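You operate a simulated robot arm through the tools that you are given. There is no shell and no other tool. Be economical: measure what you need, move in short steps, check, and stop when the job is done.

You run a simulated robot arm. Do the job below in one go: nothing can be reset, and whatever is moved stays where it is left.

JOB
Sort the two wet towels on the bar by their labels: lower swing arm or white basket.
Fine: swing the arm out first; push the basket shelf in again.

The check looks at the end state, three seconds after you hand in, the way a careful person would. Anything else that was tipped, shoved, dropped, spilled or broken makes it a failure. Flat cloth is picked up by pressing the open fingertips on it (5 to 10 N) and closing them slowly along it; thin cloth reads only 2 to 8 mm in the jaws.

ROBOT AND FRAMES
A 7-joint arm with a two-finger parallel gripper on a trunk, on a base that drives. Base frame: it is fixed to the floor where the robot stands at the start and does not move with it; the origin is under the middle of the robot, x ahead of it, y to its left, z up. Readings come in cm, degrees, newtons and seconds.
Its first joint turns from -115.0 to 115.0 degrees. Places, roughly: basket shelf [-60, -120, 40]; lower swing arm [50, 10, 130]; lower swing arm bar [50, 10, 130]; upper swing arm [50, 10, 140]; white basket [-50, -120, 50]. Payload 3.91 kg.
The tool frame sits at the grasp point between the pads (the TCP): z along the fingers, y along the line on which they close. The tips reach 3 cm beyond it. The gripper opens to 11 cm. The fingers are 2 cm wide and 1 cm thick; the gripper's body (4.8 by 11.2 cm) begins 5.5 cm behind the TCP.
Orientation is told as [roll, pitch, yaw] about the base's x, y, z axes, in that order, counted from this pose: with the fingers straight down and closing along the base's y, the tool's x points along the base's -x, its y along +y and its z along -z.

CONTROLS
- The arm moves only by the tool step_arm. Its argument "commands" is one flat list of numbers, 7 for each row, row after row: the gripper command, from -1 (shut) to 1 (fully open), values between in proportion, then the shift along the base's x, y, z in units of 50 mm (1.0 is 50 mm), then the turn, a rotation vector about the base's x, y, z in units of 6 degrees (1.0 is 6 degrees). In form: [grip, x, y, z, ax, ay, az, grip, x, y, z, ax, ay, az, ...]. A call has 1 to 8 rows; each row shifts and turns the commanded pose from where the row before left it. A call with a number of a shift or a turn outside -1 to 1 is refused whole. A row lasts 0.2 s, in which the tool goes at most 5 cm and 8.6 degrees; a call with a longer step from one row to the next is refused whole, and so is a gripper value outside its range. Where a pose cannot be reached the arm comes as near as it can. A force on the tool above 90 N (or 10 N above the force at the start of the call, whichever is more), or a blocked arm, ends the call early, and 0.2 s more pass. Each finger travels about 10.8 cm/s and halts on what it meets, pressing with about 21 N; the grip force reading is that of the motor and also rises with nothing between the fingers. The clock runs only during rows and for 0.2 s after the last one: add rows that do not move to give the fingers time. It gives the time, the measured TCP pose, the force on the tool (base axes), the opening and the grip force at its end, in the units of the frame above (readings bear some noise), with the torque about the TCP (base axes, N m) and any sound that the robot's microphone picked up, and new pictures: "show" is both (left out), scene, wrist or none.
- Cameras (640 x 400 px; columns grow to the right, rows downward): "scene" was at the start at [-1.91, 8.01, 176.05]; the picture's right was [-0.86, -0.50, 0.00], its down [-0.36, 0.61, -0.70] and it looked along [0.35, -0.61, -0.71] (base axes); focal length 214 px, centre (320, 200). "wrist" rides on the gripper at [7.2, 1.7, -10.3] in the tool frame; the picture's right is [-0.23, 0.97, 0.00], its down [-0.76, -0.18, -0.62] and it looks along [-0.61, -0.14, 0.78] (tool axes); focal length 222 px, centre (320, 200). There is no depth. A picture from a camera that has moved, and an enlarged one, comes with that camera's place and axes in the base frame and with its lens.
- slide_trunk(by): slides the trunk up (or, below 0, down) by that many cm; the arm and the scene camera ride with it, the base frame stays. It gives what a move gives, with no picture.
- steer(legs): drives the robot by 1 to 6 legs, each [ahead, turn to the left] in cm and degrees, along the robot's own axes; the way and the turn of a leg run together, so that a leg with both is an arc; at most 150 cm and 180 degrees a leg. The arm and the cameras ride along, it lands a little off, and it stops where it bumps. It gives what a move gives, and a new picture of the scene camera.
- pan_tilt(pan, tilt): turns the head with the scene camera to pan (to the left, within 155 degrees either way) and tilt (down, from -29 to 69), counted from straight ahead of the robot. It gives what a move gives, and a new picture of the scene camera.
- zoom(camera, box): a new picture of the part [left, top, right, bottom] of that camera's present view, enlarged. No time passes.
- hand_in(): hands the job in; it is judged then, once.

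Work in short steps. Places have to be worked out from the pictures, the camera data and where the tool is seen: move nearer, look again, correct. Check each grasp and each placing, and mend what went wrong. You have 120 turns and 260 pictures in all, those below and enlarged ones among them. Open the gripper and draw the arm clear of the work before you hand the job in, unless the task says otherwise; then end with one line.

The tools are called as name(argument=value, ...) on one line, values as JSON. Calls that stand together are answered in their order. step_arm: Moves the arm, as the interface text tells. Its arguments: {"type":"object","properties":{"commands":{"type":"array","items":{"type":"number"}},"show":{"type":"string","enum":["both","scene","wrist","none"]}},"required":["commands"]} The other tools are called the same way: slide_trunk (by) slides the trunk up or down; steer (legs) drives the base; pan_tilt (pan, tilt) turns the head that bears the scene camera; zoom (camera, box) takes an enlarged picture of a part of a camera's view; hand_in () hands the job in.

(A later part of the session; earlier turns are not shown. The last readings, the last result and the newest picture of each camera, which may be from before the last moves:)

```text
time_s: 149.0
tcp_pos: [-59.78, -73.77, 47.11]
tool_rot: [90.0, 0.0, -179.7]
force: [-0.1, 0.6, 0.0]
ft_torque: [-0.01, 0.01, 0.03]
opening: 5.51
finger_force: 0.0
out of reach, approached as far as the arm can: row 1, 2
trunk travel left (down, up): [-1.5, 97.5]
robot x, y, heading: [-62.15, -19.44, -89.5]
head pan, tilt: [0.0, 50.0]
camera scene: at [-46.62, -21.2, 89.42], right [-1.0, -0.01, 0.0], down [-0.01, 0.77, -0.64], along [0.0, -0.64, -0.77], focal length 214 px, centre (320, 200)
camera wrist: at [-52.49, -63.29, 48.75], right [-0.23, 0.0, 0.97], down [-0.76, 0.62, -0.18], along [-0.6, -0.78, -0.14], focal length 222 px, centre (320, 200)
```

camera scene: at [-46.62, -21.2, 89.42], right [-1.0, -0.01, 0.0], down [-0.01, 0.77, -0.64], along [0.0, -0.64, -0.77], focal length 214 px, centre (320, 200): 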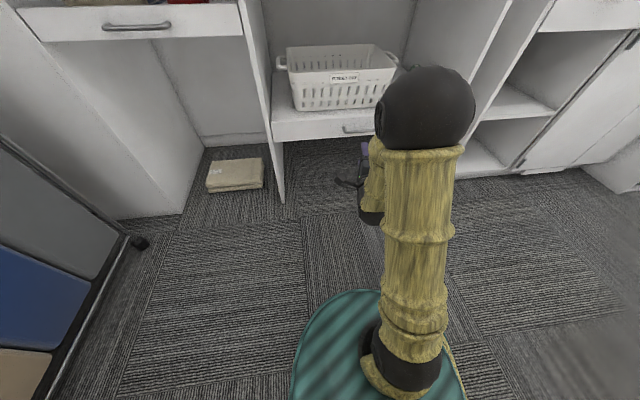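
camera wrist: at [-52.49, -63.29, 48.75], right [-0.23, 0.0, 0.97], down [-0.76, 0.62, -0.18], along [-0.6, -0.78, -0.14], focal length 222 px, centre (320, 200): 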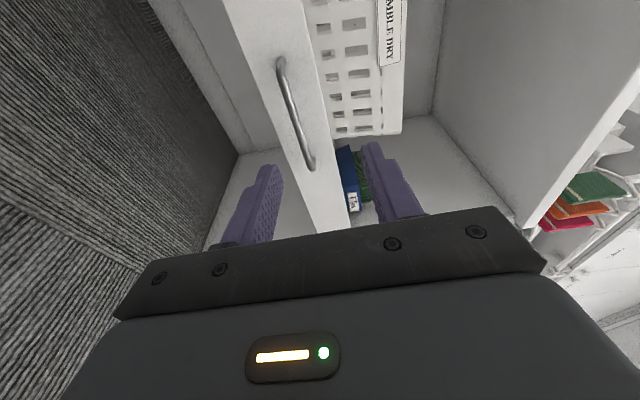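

The handle sits at about (-62,-96.3,43). I lower to z 43 and drive ahead 15 cm first.

slide_trunk(by=-1.4)

step_arm(commands=[0, -0.2, 0.1, -0.3, 0, 0, 0, 0, -0.2, 0.0, -0.25, 0, 0, 0, 0, 0, 0, 0, 0, 0, 0], show="none")

steer(legs=[[14, 0]])

step_arm(commands=[0, 0, 0, 0, 0, 0, 0], show="wrist")

```text
time_s: 149.7
tcp_pos: [-59.84, -73.68, 45.78]
tool_rot: [90.0, 0.0, -179.9]
force: [-0.4, -0.6, 0.2]
ft_torque: [-0.01, -0.01, 0.01]
opening: 5.51
finger_force: 0.0
trunk travel left (down, up): [-0.1, 98.9]
robot x, y, heading: [-61.87, -19.38, -89.5]
head pan, tilt: [0.0, 50.0]
```

```text
time_s: 150.4
tcp_pos: [-61.84, -74.02, 42.94]
tool_rot: [90.0, 0.0, -179.9]
force: [0.0, -0.7, 0.4]
ft_torque: [-0.02, 0.03, -0.02]
opening: 5.53
finger_force: 0.2
out of reach, approached as far as the arm can: row 1
trunk travel left (down, up): [-0.1, 98.9]
robot x, y, heading: [-61.89, -19.57, -89.3]
head pan, tilt: [0.0, 50.0]
```

```text
time_s: 151.8
tcp_pos: [-61.78, -88.0, 42.92]
tool_rot: [90.0, 0.0, -179.8]
force: [0.1, -0.1, -0.1]
ft_torque: [-0.01, 0.0, 0.0]
opening: 5.48
finger_force: 0.0
trunk travel left (down, up): [-0.1, 98.9]
robot x, y, heading: [-61.58, -33.1, -89.7]
head pan, tilt: [0.0, 50.0]
camera scene: at [-46.53, -35.21, 88.02], right [-1.0, -0.01, 0.0], down [-0.01, 0.77, -0.64], along [0.0, -0.64, -0.77], focal length 214 px, centre (320, 200)
```

scene: 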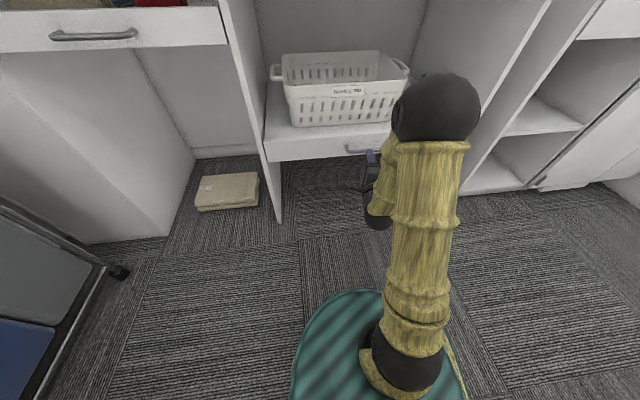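

```text
time_s: 152.2
tcp_pos: [-61.64, -87.94, 42.99]
tool_rot: [90.0, 0.0, -179.8]
force: [1.0, 0.6, 0.7]
ft_torque: [-0.02, -0.01, -0.01]
opening: 5.48
finger_force: 0.0
trunk travel left (down, up): [-0.1, 98.9]
robot x, y, heading: [-62.37, -33.27, -89.6]
head pan, tilt: [0.0, 50.0]
camera wrist: at [-54.4, -77.63, 44.64], right [-0.23, 0.0, 0.97], down [-0.76, 0.62, -0.18], along [-0.6, -0.78, -0.14], focal length 222 px, centre (320, 200)
```

wrist: 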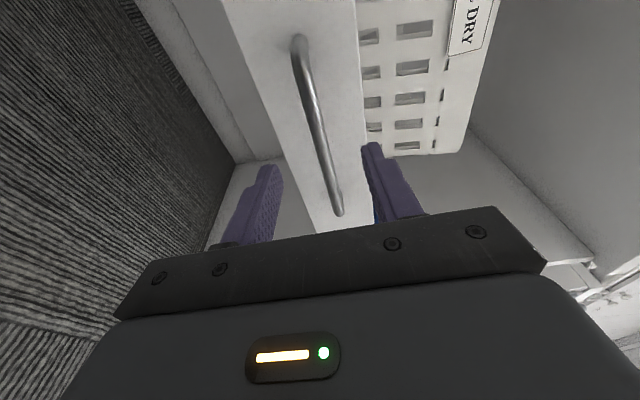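

The handle is level with the jaw centre. I advance 6.5 cm with the arm, watching force, then close.

step_arm(commands=[0, 0, -0.5, 0, 0, 0, 0, 0, 0, -0.4, 0, 0, 0, 0, 0, 0, -0.3, 0, 0, 0, 0, 0, 0, 0, 0, 0, 0, 0], show="wrist")

```text
time_s: 153.2
tcp_pos: [-61.63, -94.02, 42.94]
tool_rot: [90.0, 0.0, -180.1]
force: [-0.2, 0.5, 0.0]
ft_torque: [0.01, 0.01, 0.01]
opening: 5.48
finger_force: 0.2
trunk travel left (down, up): [-0.1, 98.9]
robot x, y, heading: [-61.84, -33.24, -89.8]
head pan, tilt: [0.0, 50.0]
camera wrist: at [-54.39, -83.66, 44.62], right [-0.23, 0.0, 0.97], down [-0.76, 0.62, -0.18], along [-0.6, -0.78, -0.14], focal length 222 px, centre (320, 200)
```

wrist: 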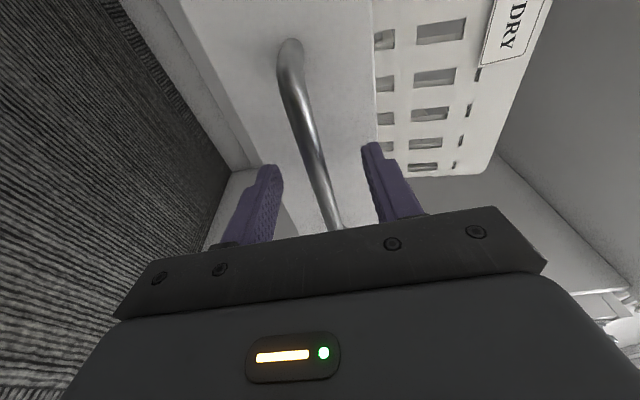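

The handle bar is right at the TCP plane between the fingers. Closing.

step_arm(commands=[-0.4, 0, 0, 0, 0, 0, 0, -0.7, 0, 0, 0, 0, 0, 0, -1, 0, 0, 0, 0, 0, 0, -1, 0, 0, 0, 0, 0, 0], show="wrist")

```text
time_s: 154.2
tcp_pos: [-61.64, -93.97, 43.1]
tool_rot: [90.0, -0.1, -179.8]
force: [0.5, -0.7, 1.3]
ft_torque: [-0.02, 0.04, 0.03]
opening: 1.18
finger_force: 44.6
trunk travel left (down, up): [-0.1, 98.9]
robot x, y, heading: [-62.14, -33.08, -89.6]
head pan, tilt: [0.0, 50.0]
camera wrist: at [-54.38, -83.64, 44.65], right [-0.23, 0.0, 0.97], down [-0.76, 0.62, -0.18], along [-0.6, -0.78, -0.14], focal length 222 px, centre (320, 200)
```

wrist: 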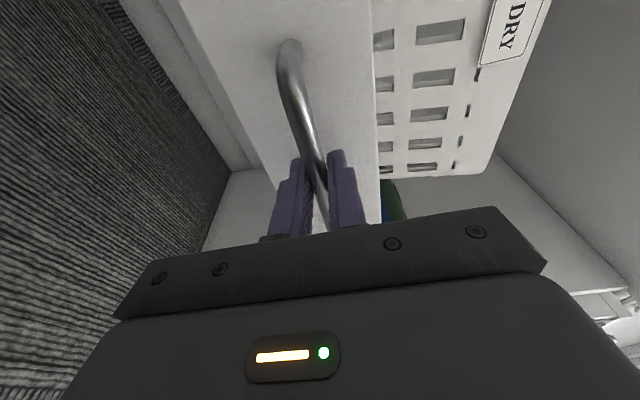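

Gripped the handle (1.2 cm). I pull gently with the arm first.

step_arm(commands=[-1, 0, 0.06, 0, 0, 0, 0, -1, 0, 0.12, 0, 0, 0, 0, -1, 0, 0.16, 0, 0, 0, 0, -1, 0, 0.16, 0, 0, 0, 0, -1, 0, 0.16, 0, 0, 0, 0, -1, 0, 0.16, 0, 0, 0, 0, -1, 0, 0.16, 0, 0, 0, 0, -1, 0, 0.1, 0, 0, 0, 0], show="both")

```text
time_s: 156.0
tcp_pos: [-62.08, -88.53, 42.97]
tool_rot: [90.0, 0.0, 179.5]
force: [-34.8, -6.5, 4.4]
ft_torque: [-0.04, -0.02, -0.32]
opening: 1.17
finger_force: 44.8
trunk travel left (down, up): [-0.1, 98.9]
robot x, y, heading: [-61.99, -33.29, -89.8]
head pan, tilt: [0.0, 50.0]
camera scene: at [-46.64, -35.21, 88.04], right [-1.0, -0.01, 0.0], down [0.0, 0.77, -0.64], along [0.01, -0.64, -0.77], focal length 214 px, centre (320, 200)
camera wrist: at [-54.72, -78.29, 44.65], right [-0.23, 0.0, 0.97], down [-0.76, 0.63, -0.18], along [-0.61, -0.78, -0.14], focal length 222 px, centre (320, 200)
```

scene: 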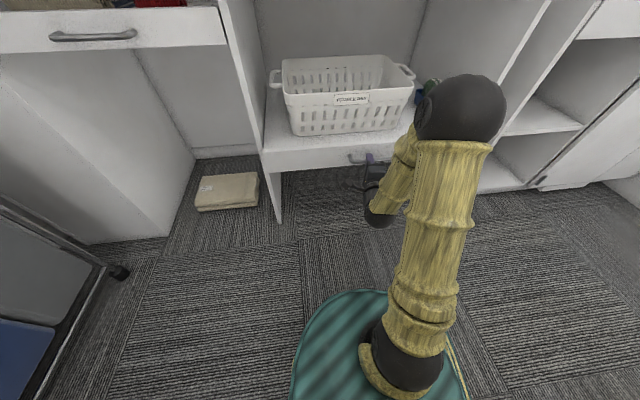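
wrist: 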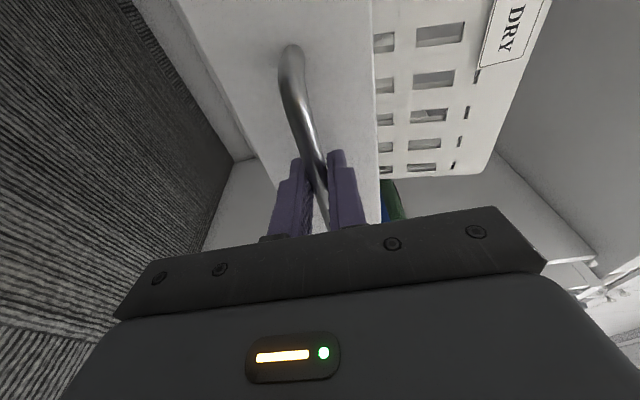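

The shelf slides, but sideways force shows the desk is turned ~6.5°. I correct x and pull along (-0.11, 0.99).

step_arm(commands=[-1, -0.06, 0, 0, 0, 0, 0, -1, -0.02, 0.12, 0, 0, 0, 0, -1, -0.02, 0.16, 0, 0, 0, 0, -1, -0.02, 0.16, 0, 0, 0, 0, -1, -0.02, 0.16, 0, 0, 0, 0, -1, -0.02, 0.16, 0, 0, 0, 0, -1, -0.02, 0.16, 0, 0, 0, 0, -1, -0.01, 0.1, 0, 0, 0, 0], show="scene")

```text
time_s: 157.8
tcp_pos: [-62.14, -88.12, 42.96]
tool_rot: [90.0, 0.1, -179.9]
force: [-19.4, -4.7, 6.9]
ft_torque: [-0.05, 0.11, -0.47]
opening: 1.19
finger_force: 44.8
out of reach, approached as far as the arm can: row 3, 4, 5, 6, 7, 8
trunk travel left (down, up): [-0.1, 98.9]
robot x, y, heading: [-61.72, -33.6, -89.5]
head pan, tilt: [0.0, 50.0]
camera scene: at [-46.6, -35.19, 88.03], right [-1.0, -0.01, 0.0], down [-0.01, 0.77, -0.64], along [0.01, -0.64, -0.77], focal length 214 px, centre (320, 200)
```

scene: 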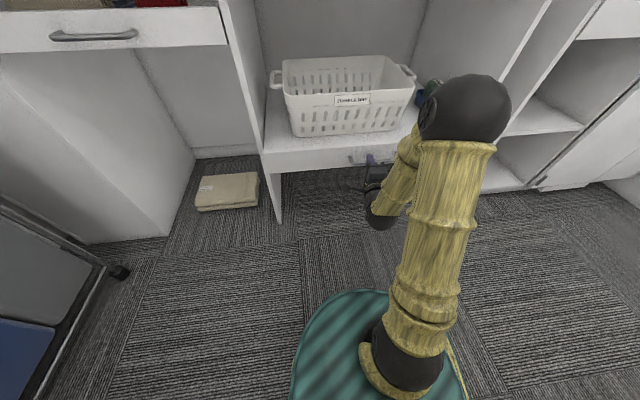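

The arm can't fold further this low, so I pull by driving back in short hops with small x corrections.

steer(legs=[[-5, 0]])

step_arm(commands=[-1, -0.12, 0, 0, 0, 0, 0, -1, 0, 0, 0, 0, 0, 0], show="none")

steer(legs=[[-5, 0]])

step_arm(commands=[-1, -0.12, 0, 0, 0, 0, 0, -1, 0, 0, 0, 0, 0, 0], show="none")

```text
time_s: 158.7
tcp_pos: [-62.25, -82.96, 43.0]
tool_rot: [90.0, 0.0, 179.8]
force: [-26.3, -2.1, 8.8]
ft_torque: [-0.1, 0.07, -1.21]
opening: 1.16
finger_force: 44.9
trunk travel left (down, up): [-0.1, 98.9]
robot x, y, heading: [-61.77, -28.42, -89.2]
head pan, tilt: [0.0, 50.0]
camera scene: at [-46.65, -30.16, 88.04], right [-1.0, -0.01, 0.0], down [-0.01, 0.77, -0.64], along [0.01, -0.64, -0.77], focal length 214 px, centre (320, 200)
```

scene: 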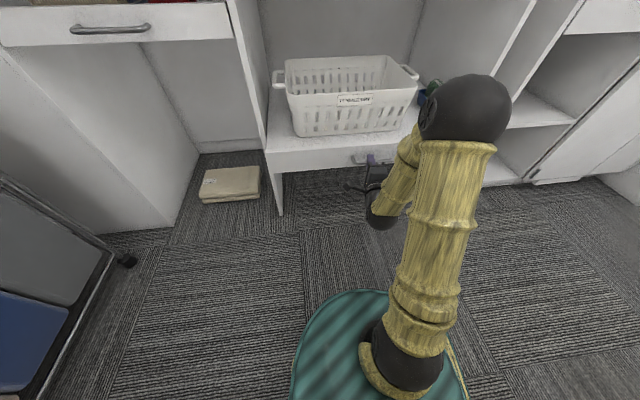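

```text
time_s: 159.3
tcp_pos: [-62.32, -82.94, 42.97]
tool_rot: [90.0, 0.0, -179.5]
force: [34.6, 3.2, -1.4]
ft_torque: [0.0, 0.01, 0.34]
opening: 1.15
finger_force: 44.6
trunk travel left (down, up): [-0.1, 98.9]
robot x, y, heading: [-61.87, -28.33, -89.4]
head pan, tilt: [0.0, 50.0]
```

```text
time_s: 160.2
tcp_pos: [-63.03, -78.01, 42.93]
tool_rot: [90.0, -0.1, 179.7]
force: [5.0, -0.9, -3.6]
ft_torque: [0.04, 0.02, 0.29]
opening: 1.18
finger_force: 45.2
trunk travel left (down, up): [-0.1, 98.9]
robot x, y, heading: [-61.96, -23.09, -89.4]
head pan, tilt: [0.0, 50.0]
camera scene: at [-46.6, -25.17, 88.01], right [-1.0, -0.01, 0.0], down [-0.01, 0.77, -0.64], along [0.01, -0.64, -0.77], focal length 214 px, centre (320, 200)
```

scene: 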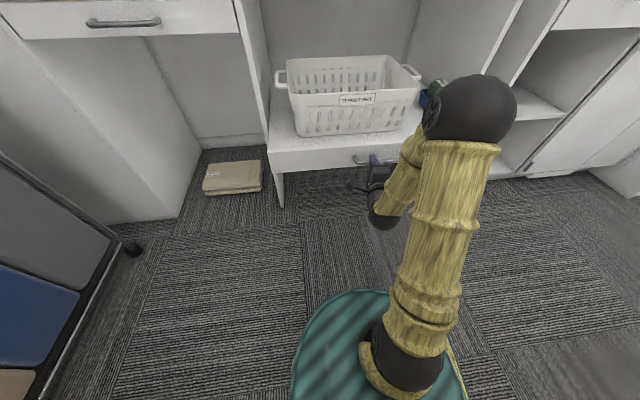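

```text
time_s: 160.8
tcp_pos: [-63.13, -77.96, 42.99]
tool_rot: [89.9, 0.0, -179.6]
force: [36.3, 3.4, -2.4]
ft_torque: [0.07, -0.04, 0.45]
opening: 1.17
finger_force: 45.8
trunk travel left (down, up): [-0.1, 98.9]
robot x, y, heading: [-61.77, -23.25, -89.6]
head pan, tilt: [0.0, 50.0]
```

16 cm out so far and smooth. Ten more.

steer(legs=[[-6, 0]])

step_arm(commands=[-1, -0.08, 0, 0, 0, 0, 0, -1, 0, 0, 0, 0, 0, 0], show="none")

steer(legs=[[-5, 0]])

```text
time_s: 161.8
tcp_pos: [-63.99, -72.02, 43.07]
tool_rot: [90.0, -0.1, 179.1]
force: [-3.3, -2.1, -3.9]
ft_torque: [0.04, -0.06, -0.62]
opening: 1.17
finger_force: 45.0
trunk travel left (down, up): [-0.1, 98.9]
robot x, y, heading: [-61.71, -17.36, -89.2]
head pan, tilt: [0.0, 50.0]
camera scene: at [-46.67, -19.24, 88.02], right [-1.0, -0.01, 0.0], down [-0.01, 0.77, -0.64], along [0.01, -0.64, -0.77], focal length 214 px, centre (320, 200)
```

scene: 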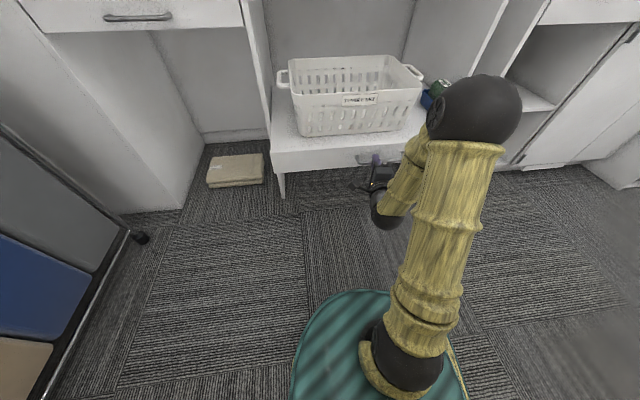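

```text
time_s: 162.4
tcp_pos: [-64.09, -72.04, 42.96]
tool_rot: [90.0, 0.0, 179.6]
force: [24.9, 0.9, -3.2]
ft_torque: [0.02, -0.13, -0.03]
opening: 1.19
finger_force: 45.3
trunk travel left (down, up): [-0.1, 98.9]
robot x, y, heading: [-62.07, -17.15, -89.4]
head pan, tilt: [0.0, 50.0]
```

```text
time_s: 163.3
tcp_pos: [-64.68, -67.07, 42.99]
tool_rot: [90.0, -0.1, 178.6]
force: [-4.3, -3.2, -4.3]
ft_torque: [0.04, -0.13, -1.06]
opening: 1.17
finger_force: 45.1
trunk travel left (down, up): [-0.1, 98.9]
robot x, y, heading: [-61.93, -12.08, -89.4]
head pan, tilt: [0.0, 50.0]
camera scene: at [-46.72, -14.25, 88.02], right [-1.0, -0.01, 0.0], down [-0.01, 0.77, -0.64], along [0.01, -0.64, -0.77], focal length 214 px, centre (320, 200)
```

scene: 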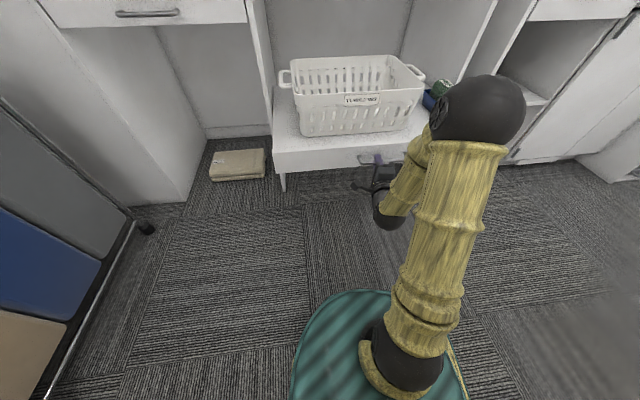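

Pulled 27 cm. I release, back off, and look at how far the basket is exposed.

step_arm(commands=[-0.6, 0, 0, 0, 0, 0, 0, -0.2, 0, 0, 0, 0, 0, 0, 0, 0, 0, 0, 0, 0, 0], show="none")

steer(legs=[[-12, 0]])

slide_trunk(by=40)

slide_trunk(by=40)

pan_tilt(pan=0, tilt=50)

```text
time_s: 164.1
tcp_pos: [-64.74, -67.07, 43.05]
tool_rot: [90.0, -0.1, 178.5]
force: [-0.2, 0.1, 0.2]
ft_torque: [-0.03, 0.02, 0.0]
opening: 5.47
finger_force: 0.2
trunk travel left (down, up): [-0.1, 98.9]
robot x, y, heading: [-62.1, -12.05, -89.7]
head pan, tilt: [0.0, 50.0]
```

```text
time_s: 165.4
tcp_pos: [-64.9, -55.0, 43.03]
tool_rot: [89.9, -0.1, 178.7]
force: [0.4, -0.5, -1.1]
ft_torque: [0.03, 0.02, -0.01]
opening: 5.5
finger_force: 0.2
trunk travel left (down, up): [-0.1, 98.9]
robot x, y, heading: [-62.07, -0.24, -89.7]
head pan, tilt: [0.0, 50.0]
camera scene: at [-46.81, -2.13, 88.02], right [-1.0, -0.01, 0.0], down [-0.01, 0.77, -0.64], along [0.01, -0.64, -0.77], focal length 214 px, centre (320, 200)
```

scene: 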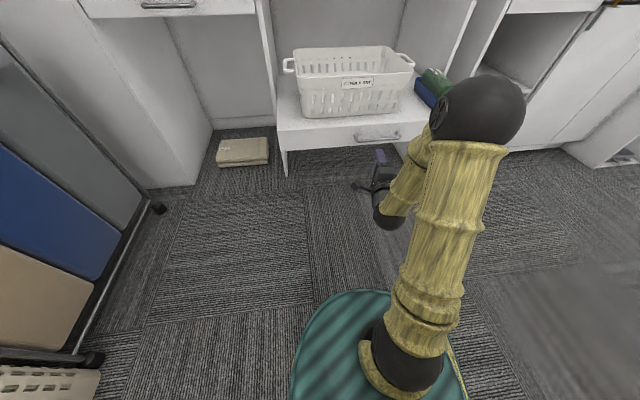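

```text
time_s: 169.2
tcp_pos: [-64.74, -54.99, 83.09]
tool_rot: [90.0, -0.1, 178.7]
force: [0.4, 0.3, 0.0]
ft_torque: [0.0, 0.01, -0.01]
opening: 5.51
finger_force: 0.2
trunk travel left (down, up): [-40.1, 58.9]
robot x, y, heading: [-61.76, -0.34, -89.8]
head pan, tilt: [0.0, 50.0]
```

```text
time_s: 173.0
tcp_pos: [-64.88, -55.07, 122.92]
tool_rot: [90.0, -0.1, 178.8]
force: [0.3, 0.2, -0.1]
ft_torque: [-0.02, -0.01, -0.02]
opening: 5.51
finger_force: 0.0
trunk travel left (down, up): [-80.1, 18.9]
robot x, y, heading: [-62.15, -0.28, -89.6]
head pan, tilt: [0.0, 50.0]
```

```text
time_s: 173.6
tcp_pos: [-64.78, -54.89, 123.06]
tool_rot: [90.1, 0.0, 178.7]
force: [0.4, 0.2, 0.4]
ft_torque: [0.02, -0.01, -0.01]
opening: 5.52
finger_force: 0.1
trunk travel left (down, up): [-80.1, 18.9]
robot x, y, heading: [-62.01, -0.15, -89.5]
head pan, tilt: [0.0, 50.0]
camera scene: at [-46.81, -2.14, 168.02], right [-1.0, -0.01, 0.0], down [-0.01, 0.77, -0.64], along [0.01, -0.64, -0.77], focal length 214 px, centre (320, 200)
```

scene: 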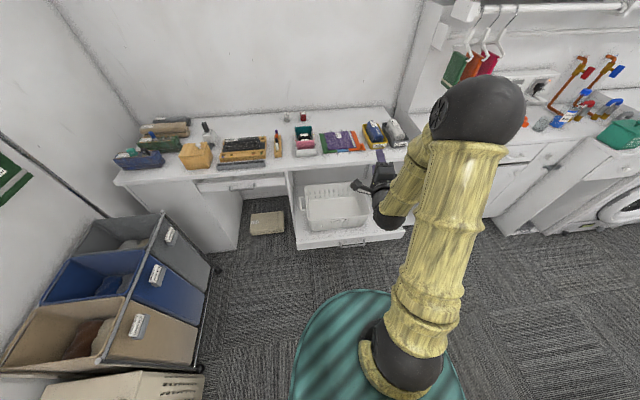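

The basket now lies open from above. Next I turn the tool back to pointing down (roll back, then pitch) in this free space.

step_arm(commands=[0, 0, 0, 0.3, 0, 1, 0, 0, 0, 0, 0.3, 0, 1, 0, 0, 0, 0, 0.3, 0, 1, 0, 0, 0, 0, 0.3, 0, 1, 0, 0, 0, 0, 0.3, 0, 1, 0, 0, 0, 0, 0, 0, 1, 0, 0, 0, 0, 0, 0, 1, 0, 0, 0, 0, 0, 0, 1, 0], show="none")

step_arm(commands=[0, 0, 0, 0, 0, 1, 0, 0, 0, 0, 0, 0, 1, 0, 0, 0, 0, 0, 0, 1, 0, 0, 0, 0, 0, 0, 1, 0, 0, 0, 0, 0, 0, 1, 0, 0, 0, 0, 0, 0, 1, 0, 0, 0, 0, 0, 0, 1, 0, 0, 0, 0, 0, 1, 0, 0], show="none")

step_arm(commands=[0, 0, 0, 0, 1, 0, 0, 0, 0, 0, 0, 1, 0, 0, 0, 0, 0, 0, 1, 0, 0, 0, 0, 0, 0, 1, 0, 0, 0, 0, 0, 0, 1, 0, 0, 0, 0, 0, 0, 1, 0, 0, 0, 0, 0, 0, 1, 0, 0, 0, 0, 0, 0, 1, 0, 0], show="none")

step_arm(commands=[0, 0, 0, 0, 1, 0, 0, 0, 0, 0, 0, 1, 0, 0, 0, 0, 0, 0, 1, 0, 0, 0, 0, 0, 0, 1, 0, 0, 0, 0, 0, 0, 1, 0, 0, 0, 0, 0, 0, 1, 0, 0, 0, 0, 0, 0, 0, 0, 0], show="none")

```text
time_s: 175.4
tcp_pos: [-64.85, -55.03, 130.53]
tool_rot: [91.5, -48.2, 177.9]
force: [0.0, 0.3, 0.2]
ft_torque: [-0.02, 0.0, 0.01]
opening: 5.51
finger_force: 0.1
trunk travel left (down, up): [-80.1, 18.9]
robot x, y, heading: [-62.26, -0.08, -89.6]
head pan, tilt: [0.0, 50.0]
```

```text
time_s: 177.2
tcp_pos: [-64.71, -54.97, 130.49]
tool_rot: [-2.9, -85.4, -87.1]
force: [-0.2, 0.8, 0.2]
ft_torque: [-0.03, -0.03, 0.0]
opening: 5.47
finger_force: 0.0
trunk travel left (down, up): [-80.1, 18.9]
robot x, y, heading: [-62.19, -0.78, -89.4]
head pan, tilt: [0.0, 50.0]
```

```text
time_s: 179.0
tcp_pos: [-64.93, -54.96, 130.02]
tool_rot: [0.0, -37.3, -89.8]
force: [0.3, 0.1, -0.1]
ft_torque: [-0.05, 0.01, -0.02]
opening: 5.51
finger_force: 0.0
out of reach, approached as far as the arm can: row 6
trunk travel left (down, up): [-80.1, 18.9]
robot x, y, heading: [-62.14, 0.06, -89.5]
head pan, tilt: [0.0, 50.0]
```

```text
time_s: 180.6
tcp_pos: [-64.74, -54.92, 129.96]
tool_rot: [-0.1, -1.3, -89.8]
force: [-0.2, -0.1, 0.0]
ft_torque: [0.0, 0.0, -0.02]
opening: 5.5
finger_force: 0.1
trunk travel left (down, up): [-80.1, 18.9]
robot x, y, heading: [-62.2, -0.2, -89.4]
head pan, tilt: [0.0, 50.0]
```

Tool is down. Now yaw +98 relative to the robot, trunk up 17, and drive toward the green towel's side.

step_arm(commands=[0.2, 0, 0, 0, 0.22, 0, 0, 0.2, 0, 0, 0, 0, 0, 1, 0.2, 0, 0, 0, 0, 0, 1, 0.2, 0, 0, 0, 0, 0, 1, 0.2, 0, 0, 0, 0, 0, 1, 0.2, 0, 0, 0, 0, 0, 1, 0.2, 0, 0, 0, 0, 0, 1, 0.2, 0, 0, 0, 0, 0, 1], show="none")

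step_arm(commands=[0.2, 0, 0, 0, 0, 0, 1, 0.2, 0, 0, 0, 0, 0, 1, 0.2, 0, 0, 0, 0, 0, 1, 0.2, 0, 0, 0, 0, 0, 1, 0.2, 0, 0, 0, 0, 0, 1, 0.2, 0, 0, 0, 0, 0, 1, 0.2, 0, 0, 0, 0, 0, 1, 0.2, 0, 0, 0, 0, 0, 1], show="none")

slide_trunk(by=17.5)

steer(legs=[[0, 35], [46, 0], [0, 54.5]])

```text
time_s: 182.4
tcp_pos: [-64.78, -55.09, 129.97]
tool_rot: [0.0, 0.0, -47.7]
force: [-0.6, -0.2, -0.8]
ft_torque: [0.0, 0.0, -0.01]
opening: 6.6
finger_force: 0.1
trunk travel left (down, up): [-80.1, 18.9]
robot x, y, heading: [-62.02, -0.48, -89.8]
head pan, tilt: [0.0, 50.0]
```

```text
time_s: 184.2
tcp_pos: [-64.71, -55.11, 130.01]
tool_rot: [0.1, -0.1, 0.3]
force: [-0.5, -0.3, 0.2]
ft_torque: [-0.02, -0.03, -0.03]
opening: 6.6
finger_force: 0.1
trunk travel left (down, up): [-80.1, 18.9]
robot x, y, heading: [-62.02, -0.42, -89.3]
head pan, tilt: [0.0, 50.0]
```

```text
time_s: 186.2
tcp_pos: [-64.79, -55.15, 147.48]
tool_rot: [0.1, 0.0, 0.1]
force: [-0.6, -0.1, 0.8]
ft_torque: [0.0, 0.02, 0.0]
opening: 6.61
finger_force: 0.0
trunk travel left (down, up): [-97.6, 1.4]
robot x, y, heading: [-62.32, -0.26, -89.4]
head pan, tilt: [0.0, 50.0]
```

```text
time_s: 193.1
tcp_pos: [19.62, -41.76, 147.5]
tool_rot: [0.0, 0.0, 89.2]
force: [-0.5, -0.8, 0.2]
ft_torque: [0.0, 0.01, -0.02]
opening: 6.59
finger_force: 0.1
trunk travel left (down, up): [-97.6, 1.4]
robot x, y, heading: [-35.0, -38.03, -0.1]
head pan, tilt: [0.0, 50.0]
camera scene: at [-33.35, -23.08, 185.52], right [-0.01, -1.0, 0.0], down [-0.77, 0.0, -0.64], along [0.64, 0.0, -0.77], focal length 214 px, centre (320, 200)
```

scene: 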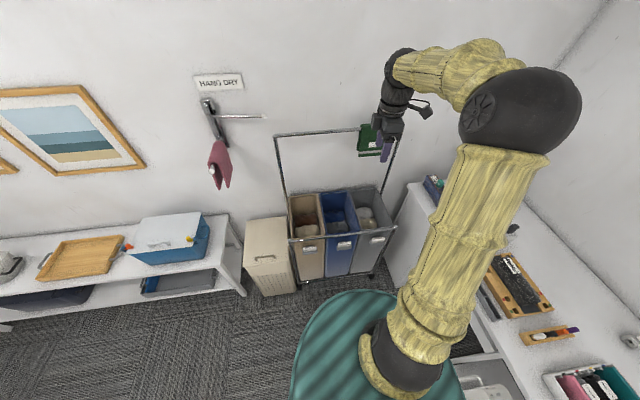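

Pink hangs as left. I drive ahead 26 cm, with the tool at z≈150, and fix the yaw.

step_arm(commands=[0.3, 0, 0, 0.3, 0, 0, 0.72, 0.3, 0, 0, 0.3, 0, 0, 0.72], show="none")

steer(legs=[[27, 0]])

step_arm(commands=[0.3, 0, -0.5, 0, 0, 0, 0, 0.3, 0, -0.4, 0, 0, 0, 0, 0.3, 0, 0, 0, 0, 0, 0], show="wrist")

```text
time_s: 193.7
tcp_pos: [19.57, -41.58, 150.44]
tool_rot: [0.0, 0.1, 97.9]
force: [0.5, 0.2, -1.3]
ft_torque: [0.0, 0.02, 0.0]
opening: 7.14
finger_force: 0.1
trunk travel left (down, up): [-97.6, 1.4]
robot x, y, heading: [-35.16, -38.47, -0.2]
head pan, tilt: [0.0, 50.0]
```

```text
time_s: 195.6
tcp_pos: [46.68, -41.58, 150.52]
tool_rot: [0.2, 0.0, 97.8]
force: [0.4, -0.1, -0.2]
ft_torque: [0.0, 0.0, 0.01]
opening: 7.17
finger_force: 0.2
trunk travel left (down, up): [-97.6, 1.4]
robot x, y, heading: [-8.25, -38.09, -0.4]
head pan, tilt: [0.0, 50.0]
camera scene: at [-6.24, -23.24, 185.52], right [0.0, -1.0, 0.0], down [-0.77, 0.0, -0.64], along [0.64, 0.0, -0.77], focal length 214 px, centre (320, 200)
```

scene: 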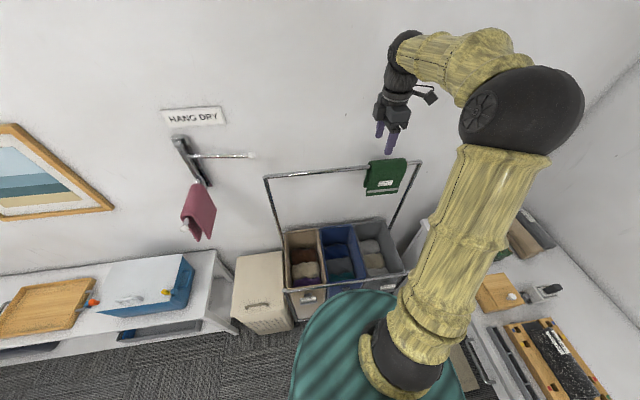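

```text
time_s: 196.4
tcp_pos: [46.68, -46.23, 150.5]
tool_rot: [-0.1, 0.0, 97.9]
force: [-0.4, -0.2, 0.3]
ft_torque: [0.01, 0.01, 0.0]
opening: 7.14
finger_force: 0.1
trunk travel left (down, up): [-97.6, 1.4]
robot x, y, heading: [-8.79, -38.32, -0.2]
head pan, tilt: [0.0, 50.0]
camera wrist: at [45.96, -53.61, 160.76], right [-1.0, 0.09, 0.0], down [0.07, 0.78, 0.62], along [0.06, 0.62, -0.78], focal length 222 px, centre (320, 200)
```

wrist: 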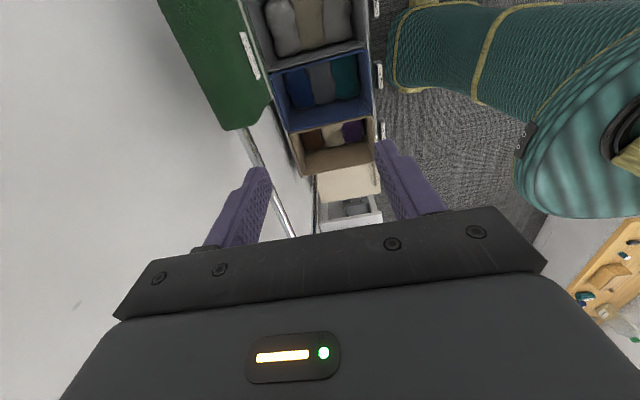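

Green towel: bar centre ≈ (58.8,-50.3). I drive 4 cm closer and move the tool above it.

steer(legs=[[4, 0]])

step_arm(commands=[0.3, 0.4, -0.2, 0, 0, 0, 0, 0.3, 0.4, -0.2, 0, 0, 0, 0, 0.3, 0.4, -0.2, 0, 0, 0, 0, 0.3, 0.4, -0.2, 0, 0, 0, 0, 0.3, 0, 0, 0, 0, 0, 0])

```text
time_s: 197.2
tcp_pos: [50.77, -46.34, 150.43]
tool_rot: [0.1, 0.0, 97.9]
force: [0.3, -0.3, 0.0]
ft_torque: [-0.02, 0.02, 0.03]
opening: 7.15
finger_force: 0.1
trunk travel left (down, up): [-97.6, 1.4]
robot x, y, heading: [-4.58, -38.06, -0.4]
head pan, tilt: [0.0, 50.0]
camera scene: at [-2.19, -23.24, 185.52], right [0.0, -1.0, 0.0], down [-0.77, 0.0, -0.64], along [0.64, 0.0, -0.77], focal length 214 px, centre (320, 200)
```

scene: 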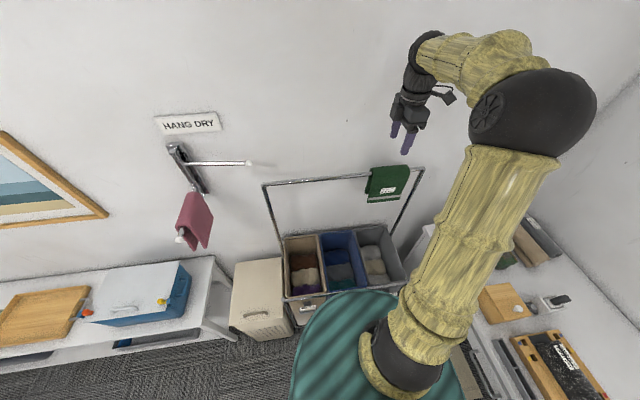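

```text
time_s: 198.4
tcp_pos: [58.49, -50.23, 150.51]
tool_rot: [0.0, 0.0, 97.8]
force: [-0.6, 0.4, -0.2]
ft_torque: [0.02, -0.02, 0.01]
opening: 7.16
finger_force: 0.1
trunk travel left (down, up): [-97.6, 1.4]
robot x, y, heading: [-4.19, -38.13, -0.1]
head pan, tilt: [0.0, 50.0]
camera scene: at [-2.55, -23.23, 185.52], right [0.0, -1.0, 0.0], down [-0.77, 0.0, -0.64], along [0.64, 0.0, -0.77], focal length 214 px, centre (320, 200)
camera wrist: at [57.84, -57.58, 160.85], right [-1.0, 0.09, 0.0], down [0.07, 0.78, 0.62], along [0.06, 0.62, -0.78], focal length 222 px, centre (320, 200)
```

scene: 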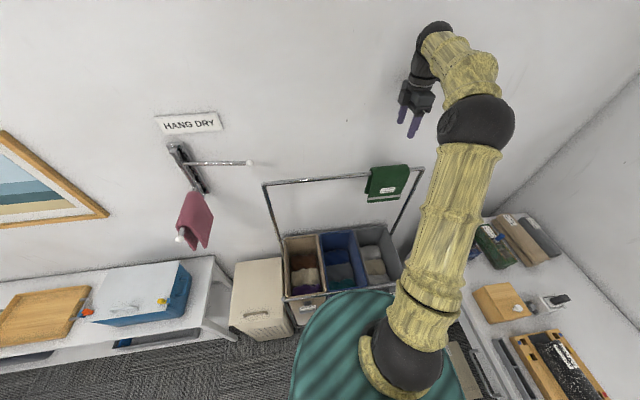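
wrist: 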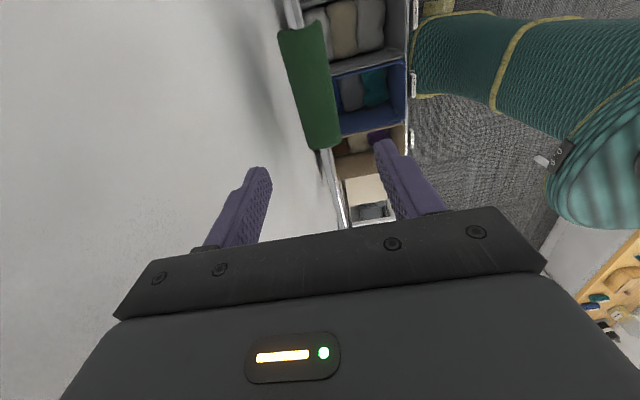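

Aligned within half a cm; I correct (x+0.4, y−1.2) and descend in two stages.

step_arm(commands=[0.36, 0.08, -0.24, -0.4, 0, 0, 0, 0.36, 0, 0, -0.6, 0, 0, 0, 0.36, 0, 0, -0.6, 0, 0, 0, 0.36, 0, 0, -0.6, 0, 0, 0, 0.36, 0, 0, -0.5, 0, 0, 0, 0.36, 0, 0, 0, 0, 0, 0], show="wrist")

```text
time_s: 199.8
tcp_pos: [58.94, -51.34, 137.05]
tool_rot: [0.1, 0.1, 97.9]
force: [0.1, 0.0, 0.7]
ft_torque: [-0.02, -0.01, -0.03]
opening: 7.49
finger_force: 0.2
trunk travel left (down, up): [-97.6, 1.4]
robot x, y, heading: [-4.57, -37.98, -0.3]
head pan, tilt: [0.0, 50.0]
camera wrist: at [58.29, -58.8, 147.24], right [-1.0, 0.09, 0.0], down [0.07, 0.78, 0.62], along [0.06, 0.62, -0.78], focal length 222 px, centre (320, 200)
```

wrist: 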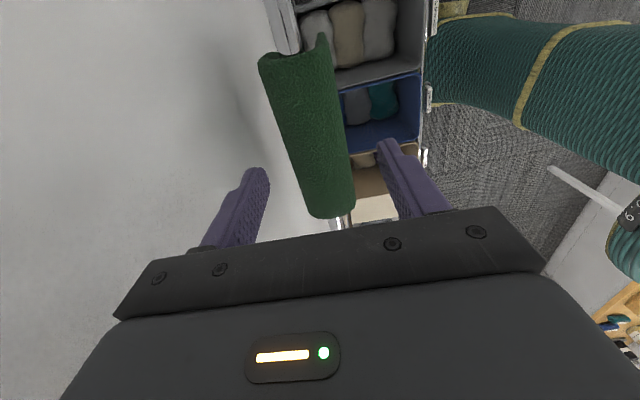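

Same picture as with the pink one. Down another 8.5 cm and close slowly.

step_arm(commands=[0.36, 0, 0, -0.4, 0, 0, 0, 0.36, 0, 0, -0.4, 0, 0, 0, 0.36, 0, 0, -0.4, 0, 0, 0, 0.36, 0, 0, -0.4, 0, 0, 0, 0.36, 0, 0, -0.1, 0, 0, 0, 0.36, 0, 0, 0, 0, 0, 0], show="wrist")

step_arm(commands=[0.2, 0, 0, 0, 0, 0, 0, 0.1, 0, 0, 0, 0, 0, 0, 0.0, 0, 0, 0, 0, 0, 0, -0.2, 0, 0, 0, 0, 0, 0, -0.5, 0, 0, 0, 0, 0, 0, -1, 0, 0, 0, 0, 0, 0, -1, 0, 0, 0, 0, 0, 0], show="wrist")

```text
time_s: 201.2
tcp_pos: [58.88, -51.46, 128.4]
tool_rot: [0.0, 0.1, 97.9]
force: [-0.9, 1.0, -0.3]
ft_torque: [-0.01, 0.0, 0.01]
opening: 7.46
finger_force: 0.1
trunk travel left (down, up): [-97.6, 1.4]
robot x, y, heading: [-4.18, -38.46, -0.2]
head pan, tilt: [0.0, 50.0]
camera wrist: at [58.36, -58.83, 138.69], right [-1.0, 0.09, 0.0], down [0.07, 0.78, 0.62], along [0.06, 0.62, -0.78], focal length 222 px, centre (320, 200)
```

wrist: 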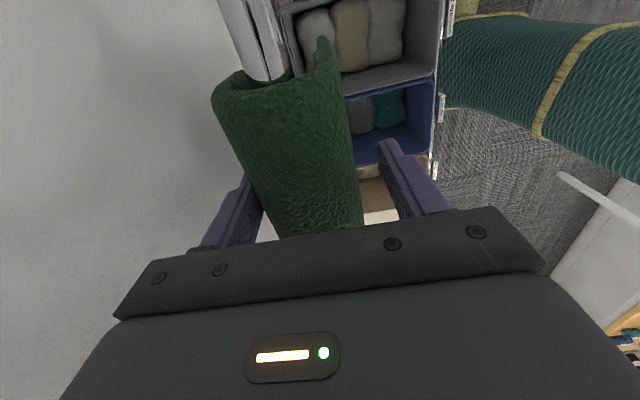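

```text
time_s: 202.8
tcp_pos: [58.89, -51.44, 128.33]
tool_rot: [0.0, 0.0, 97.9]
force: [0.3, -0.9, 0.9]
ft_torque: [0.03, -0.04, -0.07]
opening: 5.4
finger_force: 21.2
trunk travel left (down, up): [-97.6, 1.4]
robot x, y, heading: [-4.34, -38.27, -0.3]
head pan, tilt: [0.0, 50.0]
camera wrist: at [58.35, -58.83, 138.7], right [-1.0, 0.09, 0.0], down [0.07, 0.78, 0.62], along [0.06, 0.62, -0.78], focal length 222 px, centre (320, 200)
```

wrist: 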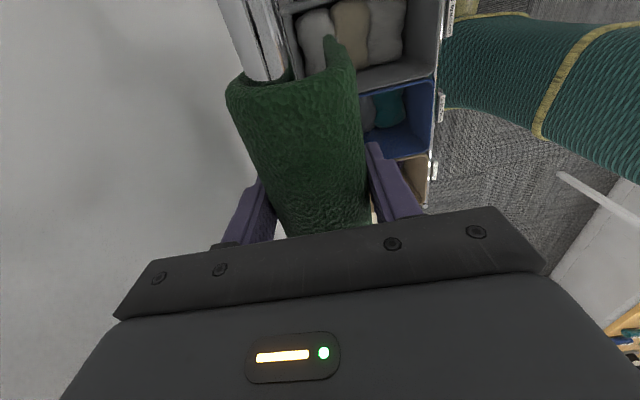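

Held at 5.4 cm, deep grip. Lift gently, straight up.

step_arm(commands=[-1, 0, 0, 0.1, 0, 0, 0, -1, 0, 0, 0.2, 0, 0, 0, -1, 0, 0, 0.3, 0, 0, 0, -1, 0, 0, 0.4, 0, 0, 0, -1, 0, 0, 0.4, 0, 0, 0, -1, 0, 0, 0.4, 0, 0, 0, -1, 0, 0, 0.4, 0, 0, 0, -1, 0, 0, 0.4, 0, 0, 0], show="none")

step_arm(commands=[-1, 0, 0, 0.4, 0, 0, 0, -1, 0, 0, 0.4, 0, 0, 0, -1, 0, 0, 0.4, 0, 0, 0, -1, 0, 0, 0.2, 0, 0, 0, -1, 0, 0, 0, 0, 0, 0])

```text
time_s: 204.6
tcp_pos: [58.93, -51.38, 141.47]
tool_rot: [0.1, 0.0, 98.0]
force: [0.1, -1.3, -2.0]
ft_torque: [-0.07, -0.05, -0.02]
opening: 5.4
finger_force: 21.3
trunk travel left (down, up): [-97.6, 1.4]
robot x, y, heading: [-4.4, -38.25, -0.3]
head pan, tilt: [0.0, 50.0]
```

```text
time_s: 205.8
tcp_pos: [59.1, -51.37, 148.51]
tool_rot: [0.0, 0.0, 98.0]
force: [-0.7, -0.6, -2.1]
ft_torque: [-0.01, 0.01, -0.01]
opening: 5.4
finger_force: 21.1
trunk travel left (down, up): [-97.6, 1.4]
robot x, y, heading: [-4.29, -38.62, -0.5]
head pan, tilt: [0.0, 50.0]
camera scene: at [-2.35, -23.28, 185.52], right [0.0, -1.0, 0.0], down [-0.77, 0.0, -0.64], along [0.64, 0.0, -0.77], focal length 214 px, centre (320, 200)
camera wrist: at [58.49, -58.78, 158.72], right [-1.0, 0.09, 0.0], down [0.07, 0.78, 0.62], along [0.06, 0.62, -0.78], focal length 222 px, centre (320, 200)
```

scene: 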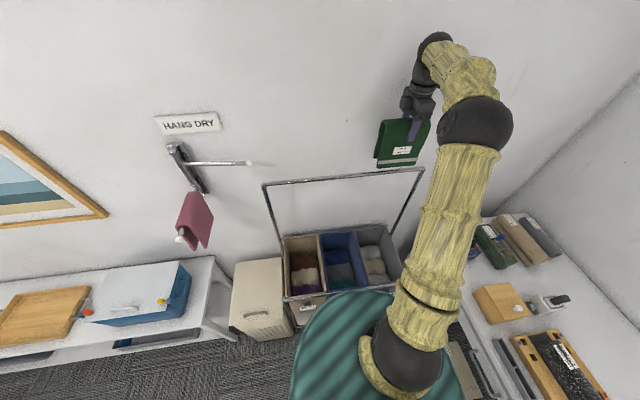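
wrist: 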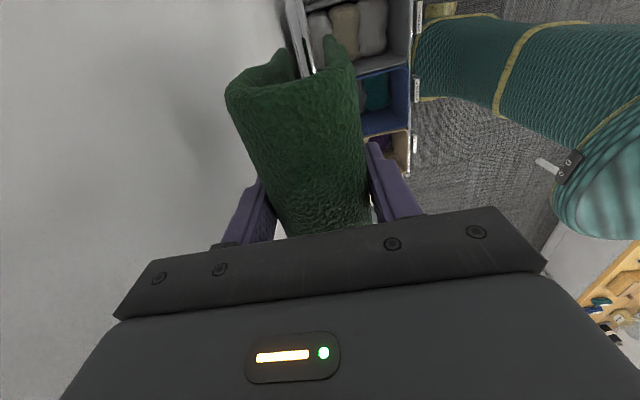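

Held and clear of the bar. I draw it back gently with the arm, then drive back a short way.

step_arm(commands=[-1, -0.1, 0, 0.2, 0, 0, 0, -1, -0.2, 0, 0.2, 0, 0, 0, -1, -0.3, 0, 0.1, 0, 0, 0, -1, -0.35, 0, 0, 0, 0, 0, -1, -0.35, 0, 0, 0, 0, 0, -1, -0.35, 0, 0, 0, 0, 0, -1, -0.35, 0.1, 0, 0, 0, 0, -1, -0.2, 0.1, 0, 0, 0, 0], show="none")

steer(legs=[[-10, 0]])

```text
time_s: 207.6
tcp_pos: [47.98, -50.41, 150.88]
tool_rot: [0.0, 0.0, 97.9]
force: [0.4, 0.3, -2.1]
ft_torque: [-0.02, -0.01, -0.03]
opening: 5.39
finger_force: 21.0
trunk travel left (down, up): [-97.6, 1.4]
robot x, y, heading: [-4.23, -37.92, -0.2]
head pan, tilt: [0.0, 50.0]
```

```text
time_s: 208.8
tcp_pos: [37.96, -50.35, 151.05]
tool_rot: [-0.1, 0.0, 97.9]
force: [0.3, 0.1, -2.3]
ft_torque: [-0.05, -0.01, 0.01]
opening: 5.4
finger_force: 20.8
trunk travel left (down, up): [-97.6, 1.4]
robot x, y, heading: [-14.3, -38.15, -0.7]
head pan, tilt: [0.0, 50.0]
camera scene: at [-12.53, -23.23, 185.52], right [0.0, -1.0, 0.0], down [-0.77, 0.0, -0.64], along [0.64, 0.0, -0.77], focal length 214 px, centre (320, 200)
```

scene: 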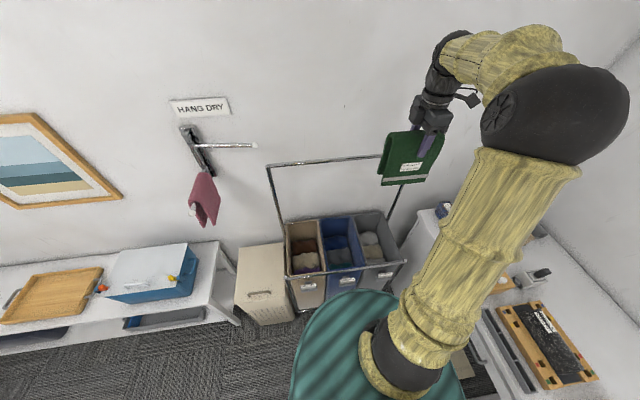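

Driving doesn't shake it. Now to the basket: I turn −17°, back 31 cm, and turn to face the desk.

steer(legs=[[0, -16.5], [-31, 0], [0, -73]])

zoom(camera="scene", box=[200, 170, 480, 345])

```text
time_s: 215.0
tcp_pos: [-55.4, -81.71, 150.93]
tool_rot: [0.1, 0.0, 8.6]
force: [0.3, -0.5, -2.1]
ft_torque: [0.01, 0.05, -0.01]
opening: 5.39
finger_force: 20.5
trunk travel left (down, up): [-97.6, 1.4]
robot x, y, heading: [-43.58, -29.5, -89.6]
head pan, tilt: [0.0, 50.0]
camera scene: at [-28.55, -31.37, 185.52], right [-1.0, -0.01, 0.0], down [0.0, 0.77, -0.64], along [0.0, -0.64, -0.77], focal length 214 px, centre (320, 200)
```

scene: 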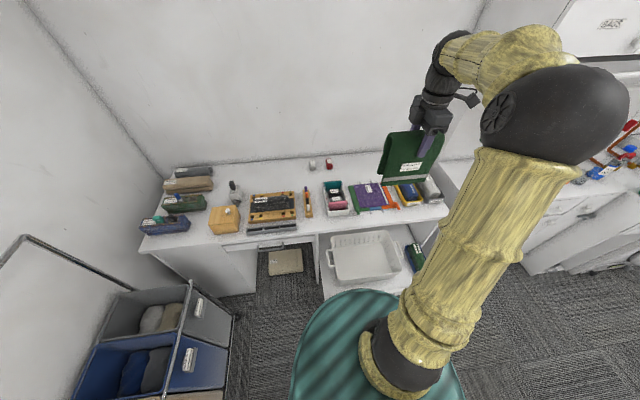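

```text
2.29 times, centred on (340, 258) of scene
camera zoom: at [-28.55, -31.37, 185.52], right [-1.0, -0.01, 0.0], down [0.0, 0.77, -0.64], along [0.0, -0.64, -0.77], focal length 490 px, centre (274, 69)
```

zoom: 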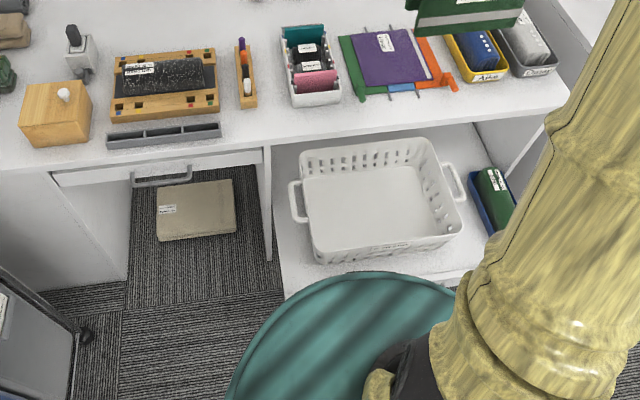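

The basket spans x −37…−76, y −78…−105; the desk edge is at y≈−92. I aim for (−57,−83.5) and lower the trunk first by 40.

step_arm(commands=[-1, -0.1, -0.1, 0, 0, 0, -0.15, -1, -0.2, -0.2, 0, 0, 0, -0.2, -1, 0, -0.06, 0, 0, 0, 0, -1, 0, 0, 0, 0, 0, 0], show="none")

slide_trunk(by=-35)

step_arm(commands=[-1, 0, 0, 0, 0, 0, 0])

```text
time_s: 216.0
tcp_pos: [-57.02, -83.57, 150.94]
tool_rot: [0.2, 0.0, 6.3]
force: [0.3, -0.4, -2.1]
ft_torque: [0.04, 0.02, -0.01]
opening: 5.41
finger_force: 21.4
trunk travel left (down, up): [-97.6, 1.4]
robot x, y, heading: [-43.63, -29.36, -89.8]
head pan, tilt: [0.0, 50.0]
```

```text
time_s: 219.4
tcp_pos: [-56.96, -83.52, 115.93]
tool_rot: [0.1, 0.0, 6.5]
force: [0.4, -0.4, -2.3]
ft_torque: [0.01, 0.02, 0.01]
opening: 5.4
finger_force: 20.9
trunk travel left (down, up): [-62.6, 36.4]
robot x, y, heading: [-43.72, -29.32, -89.6]
head pan, tilt: [0.0, 50.0]
```

```text
time_s: 219.8
tcp_pos: [-56.92, -83.48, 115.95]
tool_rot: [0.2, 0.0, 6.4]
force: [-0.1, 0.0, -2.2]
ft_torque: [0.01, 0.02, 0.03]
opening: 5.38
finger_force: 20.8
trunk travel left (down, up): [-62.6, 36.4]
robot x, y, heading: [-43.84, -29.53, -89.8]
head pan, tilt: [0.0, 50.0]
camera scene: at [-28.54, -31.36, 150.52], right [-1.0, -0.01, 0.0], down [0.0, 0.77, -0.64], along [0.0, -0.64, -0.77], focal length 214 px, centre (320, 200)
camera wrist: at [-64.26, -82.59, 126.23], right [0.12, 0.99, 0.0], down [0.78, -0.09, 0.62], along [0.62, -0.07, -0.78], focal length 222 px, centre (320, 200)
```

scene: 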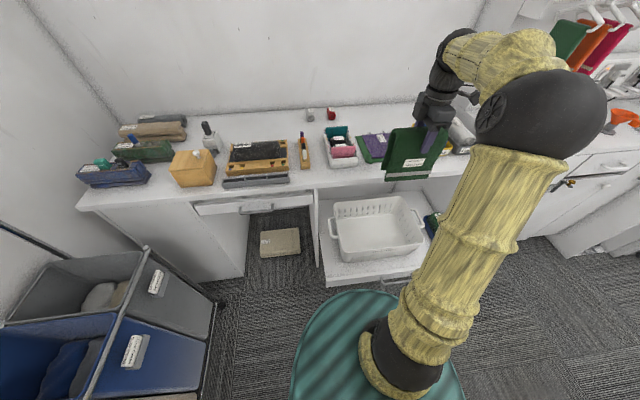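
wrist: 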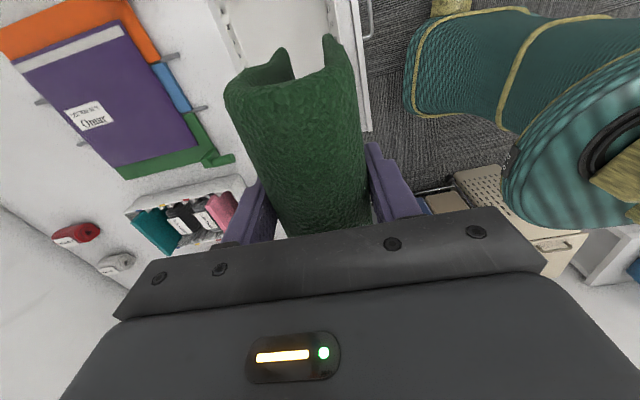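

The desk edge is ~−93, leaving about 4 cm for the gripper body. I continue down 25 and check.

slide_trunk(by=-25)

step_arm(commands=[-1, 0, 0, 0, 0, 0, 0])

```text
time_s: 222.4
tcp_pos: [-56.84, -83.47, 90.84]
tool_rot: [0.1, 0.0, 6.5]
force: [0.4, -0.1, -2.5]
ft_torque: [0.0, 0.07, -0.01]
opening: 5.4
finger_force: 21.4
trunk travel left (down, up): [-37.6, 61.4]
robot x, y, heading: [-43.31, -29.41, -89.8]
head pan, tilt: [0.0, 50.0]
```

```text
time_s: 222.8
tcp_pos: [-56.9, -83.49, 90.88]
tool_rot: [0.1, 0.1, 6.5]
force: [0.5, 0.1, -2.3]
ft_torque: [-0.02, 0.03, -0.02]
opening: 5.39
finger_force: 21.1
trunk travel left (down, up): [-37.6, 61.4]
robot x, y, heading: [-43.87, -29.46, -89.6]
head pan, tilt: [0.0, 50.0]
camera scene: at [-28.54, -31.35, 125.52], right [-1.0, -0.01, 0.0], down [0.0, 0.77, -0.64], along [0.0, -0.64, -0.77], focal length 214 px, centre (320, 200)
camera wrist: at [-64.26, -82.58, 101.23], right [0.12, 0.99, 0.0], down [0.78, -0.09, 0.62], along [0.62, -0.07, -0.78], focal length 222 px, centre (320, 200)
```

scene: 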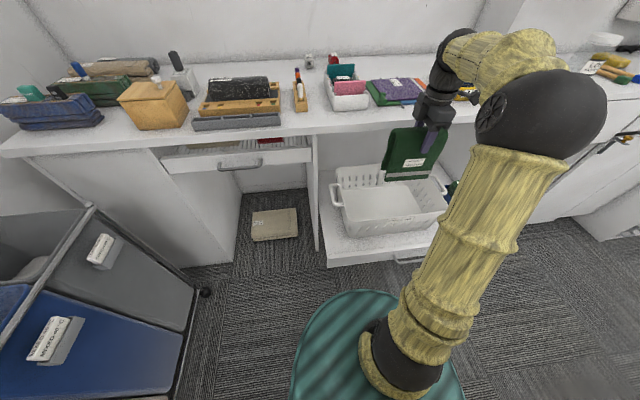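
wrist: 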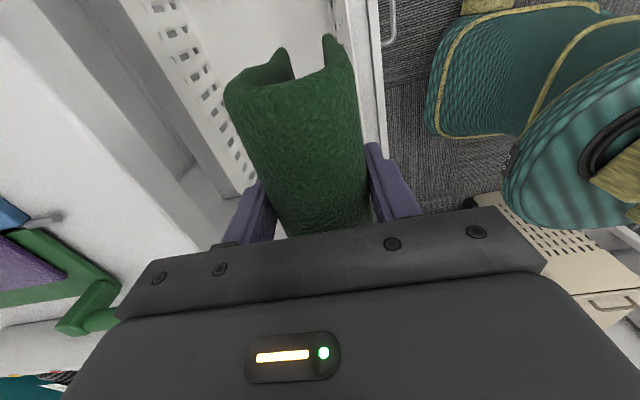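

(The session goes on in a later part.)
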